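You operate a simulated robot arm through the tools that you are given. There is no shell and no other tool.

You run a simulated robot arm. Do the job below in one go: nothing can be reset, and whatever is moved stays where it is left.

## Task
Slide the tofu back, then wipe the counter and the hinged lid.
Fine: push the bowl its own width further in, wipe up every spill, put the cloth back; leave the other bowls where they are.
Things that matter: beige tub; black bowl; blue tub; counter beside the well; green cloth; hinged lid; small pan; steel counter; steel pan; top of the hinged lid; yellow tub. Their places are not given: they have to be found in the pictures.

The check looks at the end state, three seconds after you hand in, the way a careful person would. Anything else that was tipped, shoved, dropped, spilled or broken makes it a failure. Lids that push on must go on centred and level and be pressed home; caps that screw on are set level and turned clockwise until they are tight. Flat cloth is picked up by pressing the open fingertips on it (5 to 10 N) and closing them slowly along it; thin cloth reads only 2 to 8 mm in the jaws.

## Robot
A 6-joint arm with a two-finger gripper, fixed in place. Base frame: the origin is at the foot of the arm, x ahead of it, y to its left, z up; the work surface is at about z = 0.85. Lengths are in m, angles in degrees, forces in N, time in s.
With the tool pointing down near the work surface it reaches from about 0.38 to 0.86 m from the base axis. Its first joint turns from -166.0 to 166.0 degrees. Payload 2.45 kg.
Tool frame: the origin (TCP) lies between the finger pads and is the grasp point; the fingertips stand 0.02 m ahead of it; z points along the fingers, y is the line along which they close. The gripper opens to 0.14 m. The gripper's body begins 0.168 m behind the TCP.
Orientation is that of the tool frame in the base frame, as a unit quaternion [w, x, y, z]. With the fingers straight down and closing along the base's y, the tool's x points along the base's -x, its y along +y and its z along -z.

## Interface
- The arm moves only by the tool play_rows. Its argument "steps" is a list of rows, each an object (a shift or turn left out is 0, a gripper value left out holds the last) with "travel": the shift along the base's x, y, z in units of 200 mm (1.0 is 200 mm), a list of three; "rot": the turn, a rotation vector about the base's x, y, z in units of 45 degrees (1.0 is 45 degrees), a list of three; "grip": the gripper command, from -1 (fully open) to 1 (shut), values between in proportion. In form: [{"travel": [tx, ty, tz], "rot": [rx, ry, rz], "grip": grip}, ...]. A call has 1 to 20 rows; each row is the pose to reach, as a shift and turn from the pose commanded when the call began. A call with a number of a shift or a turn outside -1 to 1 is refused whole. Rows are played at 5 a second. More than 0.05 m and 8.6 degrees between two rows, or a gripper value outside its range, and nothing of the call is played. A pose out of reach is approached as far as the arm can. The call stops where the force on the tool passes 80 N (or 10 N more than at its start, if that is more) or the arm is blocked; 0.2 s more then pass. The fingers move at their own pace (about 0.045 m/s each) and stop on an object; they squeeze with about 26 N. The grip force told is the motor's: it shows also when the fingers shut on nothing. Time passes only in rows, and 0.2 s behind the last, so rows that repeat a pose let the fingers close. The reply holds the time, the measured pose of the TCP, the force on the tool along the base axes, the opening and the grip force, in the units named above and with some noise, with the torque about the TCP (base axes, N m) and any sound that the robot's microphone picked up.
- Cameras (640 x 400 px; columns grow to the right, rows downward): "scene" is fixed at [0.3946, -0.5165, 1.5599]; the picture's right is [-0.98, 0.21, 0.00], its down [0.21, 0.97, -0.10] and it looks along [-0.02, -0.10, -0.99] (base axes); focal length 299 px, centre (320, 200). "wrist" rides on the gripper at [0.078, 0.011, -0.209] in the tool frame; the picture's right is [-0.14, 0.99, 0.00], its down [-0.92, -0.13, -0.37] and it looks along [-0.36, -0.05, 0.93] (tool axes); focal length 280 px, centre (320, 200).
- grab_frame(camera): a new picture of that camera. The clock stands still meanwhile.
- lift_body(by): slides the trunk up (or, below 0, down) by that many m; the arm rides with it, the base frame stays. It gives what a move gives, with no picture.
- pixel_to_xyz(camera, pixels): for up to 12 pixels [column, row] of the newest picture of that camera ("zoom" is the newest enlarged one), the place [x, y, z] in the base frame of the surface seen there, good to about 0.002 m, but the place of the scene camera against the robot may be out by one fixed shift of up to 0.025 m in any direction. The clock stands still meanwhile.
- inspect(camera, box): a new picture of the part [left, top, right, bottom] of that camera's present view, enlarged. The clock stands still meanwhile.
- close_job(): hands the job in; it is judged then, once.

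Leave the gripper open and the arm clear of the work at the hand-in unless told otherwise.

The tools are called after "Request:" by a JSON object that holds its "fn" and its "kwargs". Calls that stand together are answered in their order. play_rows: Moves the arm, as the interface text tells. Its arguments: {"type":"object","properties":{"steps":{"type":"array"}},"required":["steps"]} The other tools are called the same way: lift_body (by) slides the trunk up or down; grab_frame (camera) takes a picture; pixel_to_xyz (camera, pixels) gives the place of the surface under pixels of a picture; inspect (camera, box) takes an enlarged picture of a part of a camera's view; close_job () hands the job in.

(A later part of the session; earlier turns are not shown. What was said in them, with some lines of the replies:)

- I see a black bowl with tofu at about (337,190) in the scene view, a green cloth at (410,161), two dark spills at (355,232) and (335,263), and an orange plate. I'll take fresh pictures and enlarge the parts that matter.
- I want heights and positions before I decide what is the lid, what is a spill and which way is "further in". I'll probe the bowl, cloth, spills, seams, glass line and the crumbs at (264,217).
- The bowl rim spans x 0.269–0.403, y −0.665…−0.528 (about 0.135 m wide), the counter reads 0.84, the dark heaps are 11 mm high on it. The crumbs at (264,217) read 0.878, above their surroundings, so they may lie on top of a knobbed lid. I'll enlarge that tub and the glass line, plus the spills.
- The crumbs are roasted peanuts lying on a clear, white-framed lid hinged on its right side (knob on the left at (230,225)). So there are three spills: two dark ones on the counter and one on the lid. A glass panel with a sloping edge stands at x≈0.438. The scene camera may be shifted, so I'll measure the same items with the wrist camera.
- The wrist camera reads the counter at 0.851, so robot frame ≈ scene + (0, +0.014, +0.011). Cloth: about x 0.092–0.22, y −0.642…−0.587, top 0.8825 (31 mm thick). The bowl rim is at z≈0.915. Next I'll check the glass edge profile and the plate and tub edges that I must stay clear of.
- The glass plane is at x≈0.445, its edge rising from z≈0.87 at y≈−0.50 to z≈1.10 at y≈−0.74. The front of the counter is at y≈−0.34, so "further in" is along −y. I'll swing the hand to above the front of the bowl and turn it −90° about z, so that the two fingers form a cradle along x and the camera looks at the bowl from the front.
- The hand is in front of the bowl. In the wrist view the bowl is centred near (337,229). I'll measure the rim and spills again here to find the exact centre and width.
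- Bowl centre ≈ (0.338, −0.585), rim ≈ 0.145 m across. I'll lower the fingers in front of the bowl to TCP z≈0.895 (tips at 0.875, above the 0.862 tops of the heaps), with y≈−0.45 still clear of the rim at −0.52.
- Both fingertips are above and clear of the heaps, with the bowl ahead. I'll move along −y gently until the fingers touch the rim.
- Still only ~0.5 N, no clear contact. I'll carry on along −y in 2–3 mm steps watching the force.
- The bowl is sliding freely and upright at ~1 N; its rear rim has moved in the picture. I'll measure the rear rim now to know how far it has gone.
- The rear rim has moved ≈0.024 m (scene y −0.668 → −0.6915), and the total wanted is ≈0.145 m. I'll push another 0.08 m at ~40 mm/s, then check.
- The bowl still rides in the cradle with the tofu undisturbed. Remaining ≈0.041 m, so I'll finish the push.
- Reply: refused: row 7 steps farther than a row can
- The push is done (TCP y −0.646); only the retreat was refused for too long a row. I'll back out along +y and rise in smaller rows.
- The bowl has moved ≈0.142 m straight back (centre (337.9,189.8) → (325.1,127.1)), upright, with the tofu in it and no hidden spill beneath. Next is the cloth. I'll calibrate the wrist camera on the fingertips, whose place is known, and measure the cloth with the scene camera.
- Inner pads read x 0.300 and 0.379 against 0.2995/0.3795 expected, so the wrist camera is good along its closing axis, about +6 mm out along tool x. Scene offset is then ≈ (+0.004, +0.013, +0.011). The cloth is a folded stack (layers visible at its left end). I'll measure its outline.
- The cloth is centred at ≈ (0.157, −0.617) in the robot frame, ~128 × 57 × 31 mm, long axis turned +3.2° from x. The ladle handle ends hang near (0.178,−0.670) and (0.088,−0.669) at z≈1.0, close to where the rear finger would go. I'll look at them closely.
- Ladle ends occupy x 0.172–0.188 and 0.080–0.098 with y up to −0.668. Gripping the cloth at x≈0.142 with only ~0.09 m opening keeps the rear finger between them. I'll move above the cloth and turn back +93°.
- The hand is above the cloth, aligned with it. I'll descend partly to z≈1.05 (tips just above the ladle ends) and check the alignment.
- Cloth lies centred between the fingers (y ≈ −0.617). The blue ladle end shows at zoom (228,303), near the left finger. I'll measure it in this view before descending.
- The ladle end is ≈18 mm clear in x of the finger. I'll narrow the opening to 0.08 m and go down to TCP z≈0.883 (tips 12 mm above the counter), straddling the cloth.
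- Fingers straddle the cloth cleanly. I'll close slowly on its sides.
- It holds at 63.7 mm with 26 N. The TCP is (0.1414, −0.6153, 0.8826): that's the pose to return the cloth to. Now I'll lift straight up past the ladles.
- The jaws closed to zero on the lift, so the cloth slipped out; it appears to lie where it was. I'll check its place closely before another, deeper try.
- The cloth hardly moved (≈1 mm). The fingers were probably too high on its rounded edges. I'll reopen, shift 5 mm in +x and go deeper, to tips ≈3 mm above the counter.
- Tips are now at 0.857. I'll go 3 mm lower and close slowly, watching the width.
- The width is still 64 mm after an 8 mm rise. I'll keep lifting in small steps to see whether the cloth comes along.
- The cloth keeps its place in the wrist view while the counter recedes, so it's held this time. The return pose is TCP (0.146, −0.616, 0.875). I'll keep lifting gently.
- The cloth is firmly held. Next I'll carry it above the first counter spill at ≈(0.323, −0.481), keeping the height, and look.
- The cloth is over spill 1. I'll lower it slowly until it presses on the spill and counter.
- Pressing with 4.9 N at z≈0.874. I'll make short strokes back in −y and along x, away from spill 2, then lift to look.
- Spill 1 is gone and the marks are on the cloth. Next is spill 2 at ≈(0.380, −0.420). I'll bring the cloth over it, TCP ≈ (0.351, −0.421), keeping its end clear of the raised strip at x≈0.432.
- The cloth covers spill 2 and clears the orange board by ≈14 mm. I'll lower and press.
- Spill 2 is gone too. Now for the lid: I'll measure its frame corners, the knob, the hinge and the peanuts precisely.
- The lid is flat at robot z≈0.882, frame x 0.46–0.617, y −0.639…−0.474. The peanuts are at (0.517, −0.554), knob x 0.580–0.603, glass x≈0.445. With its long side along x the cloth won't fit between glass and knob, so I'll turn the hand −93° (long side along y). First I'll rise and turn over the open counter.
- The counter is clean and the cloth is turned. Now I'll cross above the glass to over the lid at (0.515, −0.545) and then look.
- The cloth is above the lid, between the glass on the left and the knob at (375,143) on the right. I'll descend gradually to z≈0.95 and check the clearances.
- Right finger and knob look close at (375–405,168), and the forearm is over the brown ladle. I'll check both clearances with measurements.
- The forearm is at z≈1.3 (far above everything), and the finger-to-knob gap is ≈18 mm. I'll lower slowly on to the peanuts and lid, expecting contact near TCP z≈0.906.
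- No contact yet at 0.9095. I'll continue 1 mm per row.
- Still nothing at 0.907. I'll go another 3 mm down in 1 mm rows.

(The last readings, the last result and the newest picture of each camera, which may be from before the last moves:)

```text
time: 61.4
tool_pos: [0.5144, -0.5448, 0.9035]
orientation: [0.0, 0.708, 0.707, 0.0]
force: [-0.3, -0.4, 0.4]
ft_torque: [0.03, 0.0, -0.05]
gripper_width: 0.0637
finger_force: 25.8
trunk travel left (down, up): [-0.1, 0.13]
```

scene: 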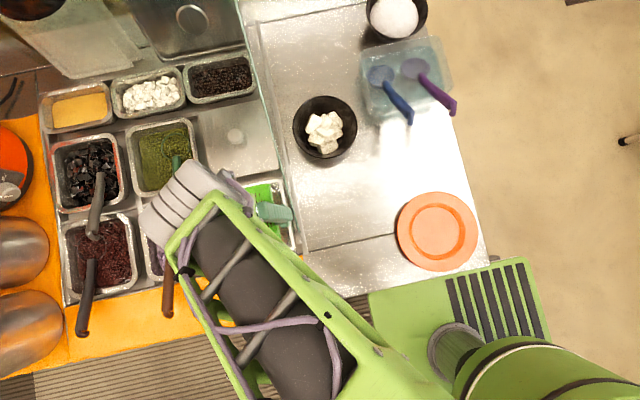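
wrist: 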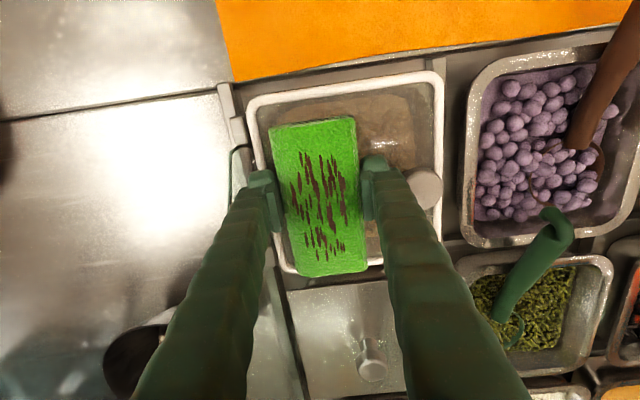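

Request:
{"fn": "play_rows", "kwargs": {"steps": [{"travel": [0, 0, -0.005], "grip": 1.0}, {"travel": [0, 0, -0.005], "grip": 1.0}]}}

Request:
{"fn": "play_rows", "kwargs": {"steps": [{"travel": [0, 0, -0.005], "grip": 1.0}, {"travel": [0, 0, -0.005], "grip": 1.0}]}}

```text
time: 62.0
tool_pos: [0.5149, -0.5441, 0.9022]
orientation: [0.0, 0.707, 0.707, -0.001]
force: [0.7, 0.3, 2.1]
ft_torque: [0.12, 0.09, -0.02]
gripper_width: 0.0639
finger_force: 26.6
trunk travel left (down, up): [-0.1, 0.13]
```

```text
time: 62.6
tool_pos: [0.5145, -0.5458, 0.9016]
orientation: [0.002, 0.707, 0.707, 0.0]
force: [-0.7, 0.8, 11.8]
ft_torque: [0.15, 0.21, -0.03]
gripper_width: 0.0642
finger_force: 26.5
trunk travel left (down, up): [-0.1, 0.13]
```

Contact: 11.8 N at z≈0.9016. I'll ease by half a millimetre and make short strokes along y (±14 mm) and x (±8 mm).

Request:
{"fn": "play_rows", "kwargs": {"steps": [{"travel": [0, 0.03, 0.003], "grip": 1.0}, {"travel": [0, 0.07, 0.003], "grip": 1.0}, {"travel": [0, 0.03, 0.003], "grip": 1.0}, {"travel": [0, 0, 0.003], "grip": 1.0}, {"travel": [0, -0.035, 0.003], "grip": 1.0}, {"travel": [0, -0.07, 0.003], "grip": 1.0}, {"travel": [0, -0.035, 0.003], "grip": 1.0}, {"travel": [0, 0, 0.003], "grip": 1.0}, {"travel": [0.04, 0, 0.003], "grip": 1.0}, {"travel": [0, 0, 0.003], "grip": 1.0}, {"travel": [-0.04, 0, 0.003], "grip": 1.0}, {"travel": [0, 0, 0.003], "grip": 1.0}, {"travel": [0, 0.035, 0.003], "grip": 1.0}, {"travel": [0, 0.07, 0.003], "grip": 1.0}, {"travel": [0, 0.035, 0.003], "grip": 1.0}, {"travel": [0, 0, 0.003], "grip": 1.0}, {"travel": [0, -0.035, 0.003], "grip": 1.0}, {"travel": [0, -0.07, 0.003], "grip": 1.0}, {"travel": [0, -0.035, 0.003], "grip": 1.0}, {"travel": [0, 0, 0.003], "grip": 1.0}]}}

Request:
{"fn": "grab_frame", "kwargs": {"camera": "wrist"}}

```text
time: 66.8
tool_pos: [0.5155, -0.5465, 0.9018]
orientation: [-0.001, 0.707, 0.708, 0.0]
force: [-0.9, -2.0, 6.3]
ft_torque: [-0.05, 0.03, -0.01]
gripper_width: 0.0641
finger_force: 25.5
trunk travel left (down, up): [-0.1, 0.13]
```

```text
taken
```

wrist: 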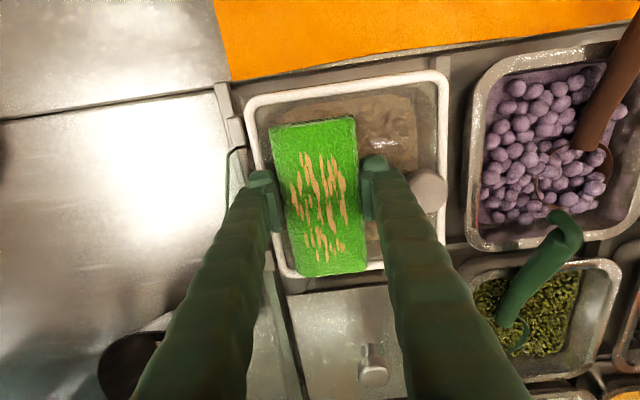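

The marks on the cloth turned tan, so the peanuts have been taken up. I'll lift straight up past the glass and look at the lid.

Request:
{"fn": "play_rows", "kwargs": {"steps": [{"travel": [0, 0, 0.05], "grip": 1.0}, {"travel": [0, 0, 0.15], "grip": 1.0}, {"travel": [0, 0, 0.3], "grip": 1.0}, {"travel": [0, 0, 0.45], "grip": 1.0}, {"travel": [0, 0, 0.6], "grip": 1.0}, {"travel": [0, 0, 0.75], "grip": 1.0}, {"travel": [0, 0, 0.9], "grip": 1.0}, {"travel": [0, 0, 1.0], "grip": 1.0}]}}

Request:
{"fn": "play_rows", "kwargs": {"steps": [{"travel": [0, 0, 0.12], "grip": 1.0}, {"travel": [-0.14, 0.12, 0.12], "grip": 1.0}, {"travel": [-0.29, 0.24, 0.12], "grip": 1.0}, {"travel": [-0.43, 0.36, 0.12], "grip": 1.0}, {"travel": [-0.567, 0.478, 0.12], "grip": 1.0}, {"travel": [-0.7, 0.478, 0.12], "grip": 1.0}]}}

Request:
{"fn": "grab_frame", "kwargs": {"camera": "scene"}}

Request:
{"fn": "inspect", "kwargs": {"camera": "scene", "box": [200, 160, 340, 290]}}

Request:
{"fn": "grab_frame", "kwargs": {"camera": "wrist"}}

```text
time: 68.6
tool_pos: [0.5165, -0.5458, 1.1016]
orientation: [-0.001, 0.707, 0.707, 0.0]
force: [0.6, -0.5, -1.0]
ft_torque: [0.04, -0.01, 0.0]
gripper_width: 0.0641
finger_force: 26.2
trunk travel left (down, up): [-0.1, 0.13]
```

```text
time: 70.0
tool_pos: [0.3739, -0.4496, 1.1249]
orientation: [0.0, 0.707, 0.707, 0.0]
force: [0.3, 0.2, -0.1]
ft_torque: [-0.01, -0.02, 0.0]
gripper_width: 0.0638
finger_force: 26.3
trunk travel left (down, up): [-0.1, 0.13]
```

```text
taken
```

scene: 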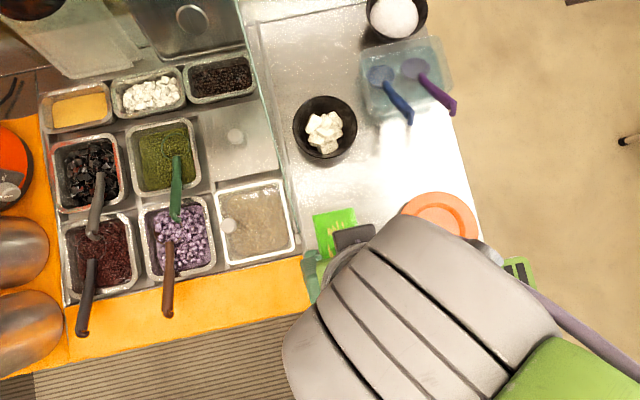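

```text
3.08 times, centred on (270, 225) of scene
```

zoom: 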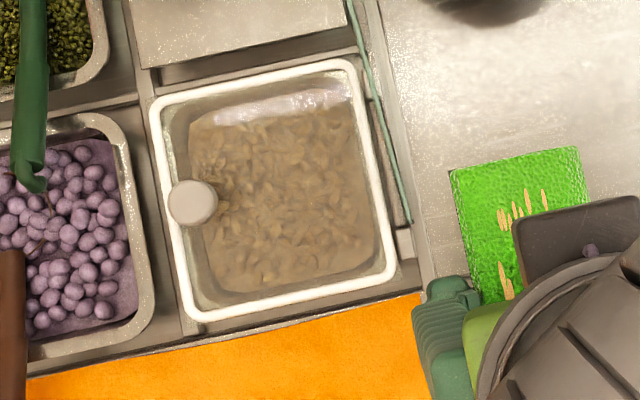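

```text
taken
```

wrist: 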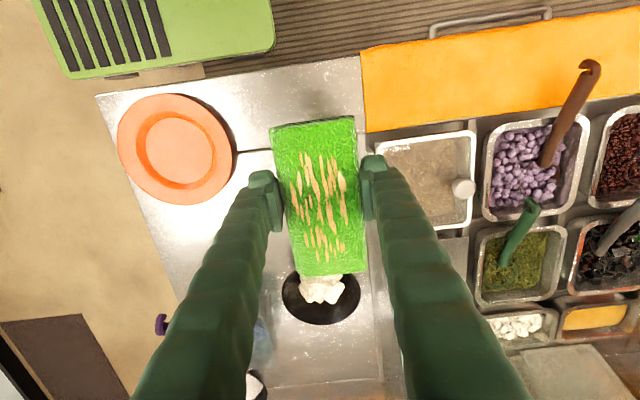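

The lid is clean and in place, and the cloth still sits the same way in the jaws. Next I'll carry the cloth back and turn it +93° to its original direction, staying high (z≈1.12) above the ladles.

Request:
{"fn": "play_rows", "kwargs": {"steps": [{"travel": [-0.08, -0.05, 0], "rot": [0, 0, 0.143], "grip": 1.0}, {"travel": [-0.16, -0.1, 0], "rot": [0, 0, 0.286], "grip": 1.0}, {"travel": [-0.24, -0.15, 0], "rot": [0, 0, 0.429], "grip": 1.0}, {"travel": [-0.33, -0.2, 0], "rot": [0, 0, 0.571], "grip": 1.0}, {"travel": [-0.42, -0.26, 0], "rot": [0, 0, 0.714], "grip": 1.0}, {"travel": [-0.51, -0.33, 0], "rot": [0, 0, 0.857], "grip": 1.0}, {"travel": [-0.6, -0.4, 0], "rot": [0, 0, 1.0], "grip": 1.0}]}}

Request:
{"fn": "play_rows", "kwargs": {"steps": [{"travel": [-0.08, -0.06, 0], "rot": [0, 0, 0.15], "grip": 1.0}, {"travel": [-0.16, -0.12, 0], "rot": [0, 0, 0.3], "grip": 1.0}, {"travel": [-0.24, -0.18, 0], "rot": [0, 0, 0.45], "grip": 1.0}, {"travel": [-0.32, -0.24, 0], "rot": [0, 0, 0.6], "grip": 1.0}, {"travel": [-0.4, -0.31, 0], "rot": [0, 0, 0.75], "grip": 1.0}, {"travel": [-0.47, -0.37, 0], "rot": [0, 0, 0.88], "grip": 1.0}, {"travel": [-0.54, -0.432, 0], "rot": [0, 0, 1.0], "grip": 1.0}]}}

Request:
{"fn": "play_rows", "kwargs": {"steps": [{"rot": [0, 0, 0.071], "grip": 1.0}, {"rot": [0, 0, 0.071], "grip": 1.0}]}}

Request:
{"fn": "grab_frame", "kwargs": {"camera": "wrist"}}

Request:
{"fn": "grab_frame", "kwargs": {"camera": "scene"}}

```text
time: 71.6
tool_pos: [0.2557, -0.529, 1.1259]
orientation: [0.001, 0.382, 0.924, 0.0]
force: [0.0, 0.3, -1.4]
ft_torque: [-0.01, -0.04, -0.02]
gripper_width: 0.064
finger_force: 26.0
trunk travel left (down, up): [-0.1, 0.13]
```

```text
time: 73.2
tool_pos: [0.1472, -0.616, 1.1248]
orientation: [-0.001, -0.001, 1.0, 0.0]
force: [0.1, 0.0, -0.5]
ft_torque: [0.02, -0.01, -0.03]
gripper_width: 0.0639
finger_force: 26.0
trunk travel left (down, up): [-0.1, 0.13]
```

```text
time: 73.8
tool_pos: [0.1476, -0.6168, 1.1256]
orientation: [0.0, -0.028, 1.0, 0.0]
force: [0.9, -0.5, -0.9]
ft_torque: [0.03, 0.02, -0.01]
gripper_width: 0.0639
finger_force: 25.2
trunk travel left (down, up): [-0.1, 0.13]
```

```text
taken
```

wrist: 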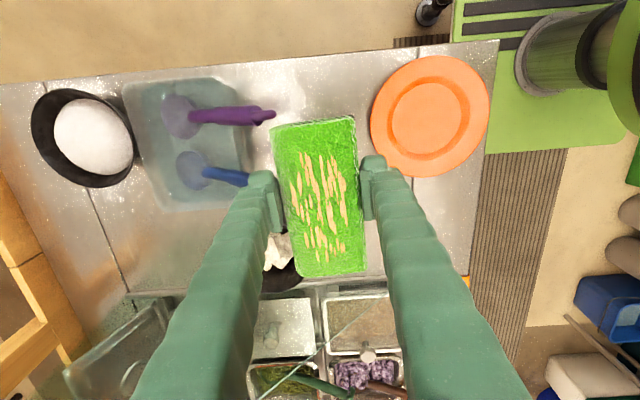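

```text
taken
```

scene: 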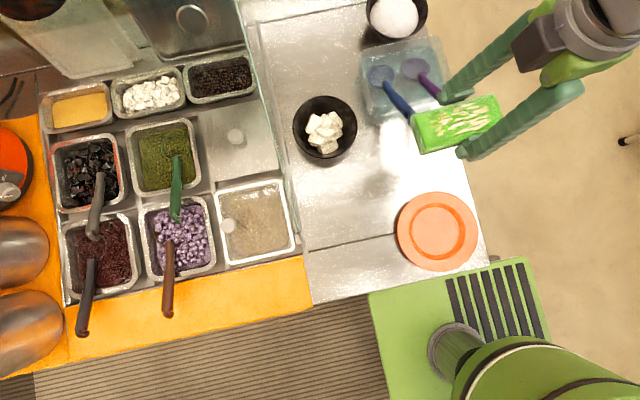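

Everything on the counter looks clean and in place. I'll lower the cloth at its old spot (0.146, −0.616) to TCP z≈0.875.

Request:
{"fn": "play_rows", "kwargs": {"steps": [{"travel": [-0.005, 0, -0.15], "grip": 1.0}, {"travel": [-0.005, 0, -0.35], "grip": 1.0}, {"travel": [-0.005, 0, -0.55], "grip": 1.0}, {"travel": [-0.005, 0, -0.75], "grip": 1.0}, {"travel": [-0.005, 0, -0.9], "grip": 1.0}, {"travel": [-0.005, 0, -1.0], "grip": 1.0}]}}

Request:
{"fn": "play_rows", "kwargs": {"steps": [{"travel": [0, 0, -0.08], "grip": 1.0}, {"travel": [0, 0, -0.15], "grip": 1.0}, {"travel": [0, 0, -0.2], "grip": 1.0}, {"travel": [0, 0, -0.23], "grip": 1.0}, {"travel": [0, 0, -0.245], "grip": 1.0}, {"travel": [0, 0, -0.252], "grip": 1.0}]}}

Request:
{"fn": "grab_frame", "kwargs": {"camera": "wrist"}}

Request:
{"fn": "inspect", "kwargs": {"camera": "scene", "box": [360, 100, 480, 200]}}

```text
time: 75.2
tool_pos: [0.1454, -0.617, 0.9266]
orientation: [0.001, -0.028, 1.0, -0.001]
force: [-0.3, 0.0, -1.4]
ft_torque: [-0.05, 0.0, -0.04]
gripper_width: 0.064
finger_force: 25.8
trunk travel left (down, up): [-0.1, 0.13]
```

```text
time: 76.6
tool_pos: [0.1462, -0.6164, 0.8756]
orientation: [0.0, -0.028, 1.0, 0.001]
force: [-0.2, 0.7, -0.7]
ft_torque: [-0.01, 0.02, 0.0]
gripper_width: 0.0638
finger_force: 25.8
trunk travel left (down, up): [-0.1, 0.13]
```

```text
taken
```

wrist: 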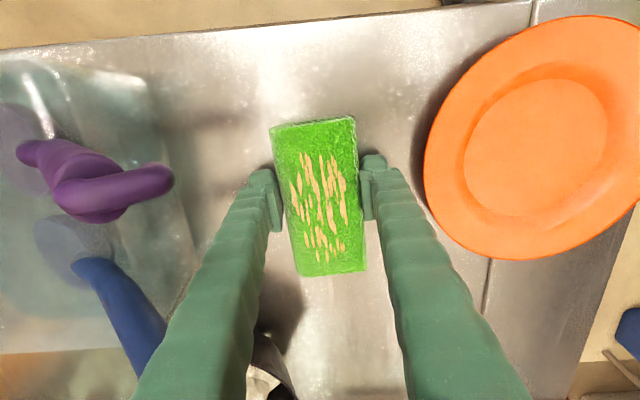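

```text
4.00 times, centred on (420, 150) of scene
```

zoom: 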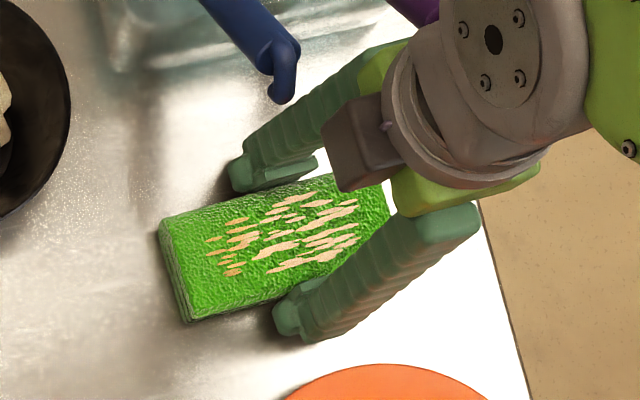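

Almost down. I'll lower another 1.5 mm to touch the counter.

Request:
{"fn": "play_rows", "kwargs": {"steps": [{"travel": [0, 0, -0.005], "grip": 1.0}, {"travel": [0, 0, -0.009], "grip": 1.0}]}}

```text
time: 77.2
tool_pos: [0.1462, -0.6173, 0.875]
orientation: [0.0, -0.028, 1.0, -0.001]
force: [-2.0, 2.2, 11.7]
ft_torque: [0.33, -0.03, -0.04]
gripper_width: 0.0639
finger_force: 25.6
trunk travel left (down, up): [-0.1, 0.13]
```

Contact, 11.7 N. I'll open slowly to ~0.08 m so that the cloth stays put and the rear finger doesn't reach the ladles.

Request:
{"fn": "play_rows", "kwargs": {"steps": [{"travel": [0, 0, 0.003], "grip": 0.07}, {"travel": [0, 0, 0.003], "grip": 0.0}, {"travel": [0, 0, 0.003], "grip": -0.08}, {"travel": [0, 0, 0.003], "grip": -0.143}, {"travel": [0, 0, 0.003], "grip": -0.143}, {"travel": [0, 0, 0.003], "grip": -0.143}]}}

Request:
{"fn": "grab_frame", "kwargs": {"camera": "wrist"}}

```text
time: 78.6
tool_pos: [0.1467, -0.616, 0.8741]
orientation: [0.0, -0.028, 1.0, 0.0]
force: [-0.1, 0.0, 0.2]
ft_torque: [0.03, -0.03, -0.01]
gripper_width: 0.0803
finger_force: 0.0
trunk travel left (down, up): [-0.1, 0.13]
```

```text
taken
```

wrist: 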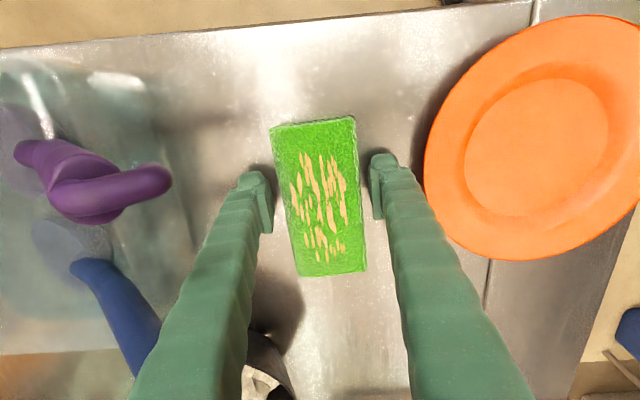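

The cloth is free between the open fingers. I'll lift straight up, clear of the ladles, to the starting height.

Request:
{"fn": "play_rows", "kwargs": {"steps": [{"travel": [0, 0, 0.05], "grip": -0.143}, {"travel": [0, 0, 0.15], "grip": -0.143}, {"travel": [0, 0, 0.3], "grip": -0.143}, {"travel": [0, 0, 0.5], "grip": -0.143}, {"travel": [0, 0, 0.7], "grip": -0.143}, {"travel": [0, 0, 0.9], "grip": -0.143}, {"travel": [0, 0, 1.0], "grip": -0.143}]}}

Request:
{"fn": "play_rows", "kwargs": {"steps": [{"travel": [0, 0.05, 0.2], "grip": -0.143}, {"travel": [0, 0.15, 0.4], "grip": -0.6}, {"travel": [0, 0.2, 0.41], "grip": -1.0}, {"travel": [0, 0.2, 0.41], "grip": -1.0}, {"travel": [0, 0.2, 0.41], "grip": -1.0}, {"travel": [0, 0.2, 0.41], "grip": -1.0}]}}

Request:
{"fn": "grab_frame", "kwargs": {"camera": "scene"}}

Request:
{"fn": "grab_frame", "kwargs": {"camera": "wrist"}}

Request:
{"fn": "inspect", "kwargs": {"camera": "scene", "box": [360, 125, 460, 195]}}

Request:
{"fn": "inspect", "kwargs": {"camera": "scene", "box": [240, 80, 500, 310]}}

```text
time: 80.2
tool_pos: [0.1465, -0.6157, 1.075]
orientation: [0.0, -0.027, 1.0, 0.001]
force: [0.8, 0.8, 0.1]
ft_torque: [-0.04, -0.02, -0.01]
gripper_width: 0.08
finger_force: 0.1
trunk travel left (down, up): [-0.1, 0.13]
```

```text
time: 81.6
tool_pos: [0.1458, -0.5754, 1.1558]
orientation: [0.0, -0.028, 1.0, 0.0]
force: [0.4, -0.6, -0.4]
ft_torque: [-0.02, 0.03, 0.01]
gripper_width: 0.1399
finger_force: 0.2
trunk travel left (down, up): [-0.1, 0.13]
```

```text
taken
```

scene: 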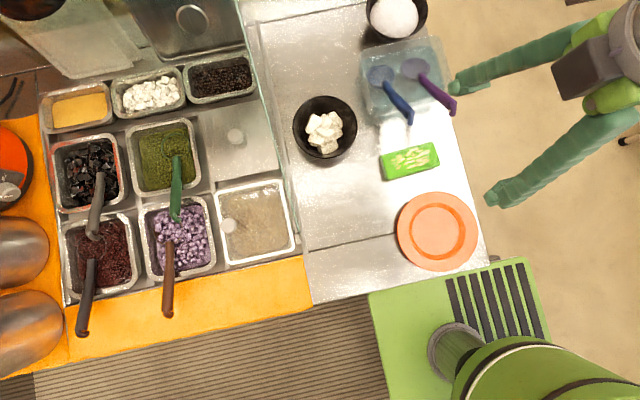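

```text
taken
```

wrist: 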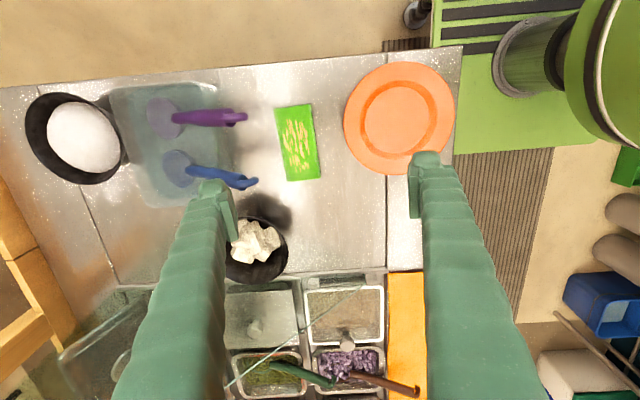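

```text
5.71 times, centred on (410, 160) of scene
```

zoom: 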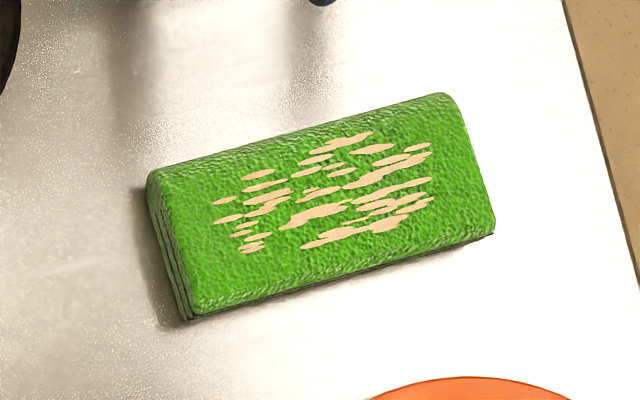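

```text
1.74 times, centred on (370, 195) of scene
```

zoom: 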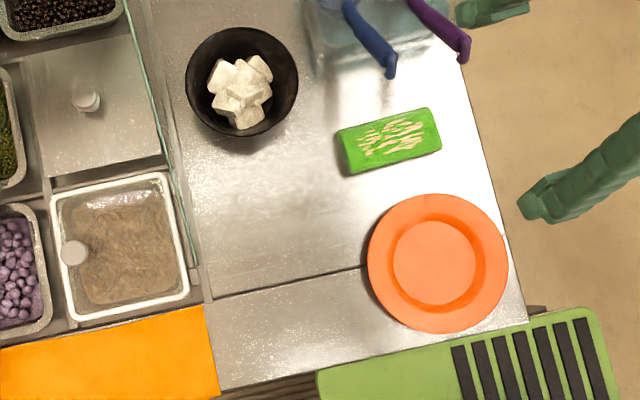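

All three spills are gone, and the cloth lies where it was (its outline matches the first picture to about a pixel). As a last check, I'll measure the bowl's shift with the rim points matching those I used at the start.

Request:
{"fn": "inspect", "kwargs": {"camera": "scene", "box": [260, 80, 420, 210]}}

Request:
{"fn": "pixel_to_xyz", "kwargs": {"camera": "scene", "pixels": [[294, 125], [356, 127], [324, 96], [322, 158], [295, 127], [355, 128], [324, 97], [324, 157], [324, 127], [310, 127], [340, 140], [293, 126]]}}

```text
3.08 times, centred on (340, 145) of scene
```

zoom: 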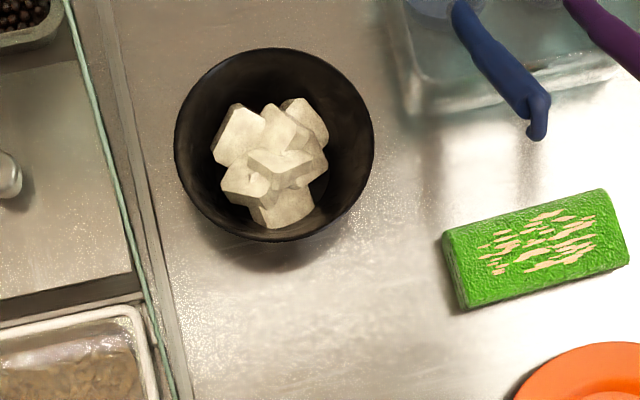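

```text
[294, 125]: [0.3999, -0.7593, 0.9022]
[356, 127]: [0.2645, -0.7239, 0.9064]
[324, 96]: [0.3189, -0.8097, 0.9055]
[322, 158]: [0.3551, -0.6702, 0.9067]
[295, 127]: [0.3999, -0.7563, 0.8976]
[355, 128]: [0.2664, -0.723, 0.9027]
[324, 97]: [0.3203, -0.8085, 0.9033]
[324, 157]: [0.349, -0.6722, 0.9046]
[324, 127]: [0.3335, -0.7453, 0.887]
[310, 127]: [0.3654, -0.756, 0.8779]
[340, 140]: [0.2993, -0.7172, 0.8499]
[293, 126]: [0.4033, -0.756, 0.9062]
```

The rim points moved −0.143 to −0.148 m in y and −3 mm in x, which matches the bowl's own width of ≈0.145 m. The bowl is upright with its tofu, the counter and lid are clean, and the cloth is back. The other vessels haven't moved, the gripper is open and the arm is clear, so I'll hand in.

Request:
{"fn": "close_job", "kwargs": {}}

```text
The job is handed in.
```

The job is done and handed in. No result from the check has come back yet.

- **Tofu bowl:** I pushed it straight back about 0.144 m; it is about 0.145 m wide. It stayed upright and the tofu didn't shift.
- **Spills:** I found three and wiped up all of them. Two dark heaps were on the counter, and some peanuts were on top of the hinged lid. The last pictures show the counter and lid clean.
- **Cloth:** It is back where it lay, within about a millimetre, with peanut marks on top. My first try at lifting it slipped and moved it about 1 mm; a deeper grip held.
- **Everything else:** The other bowls, tubs, pans, ladles and plate look unmoved. The arm is back at its starting position with the gripper open.
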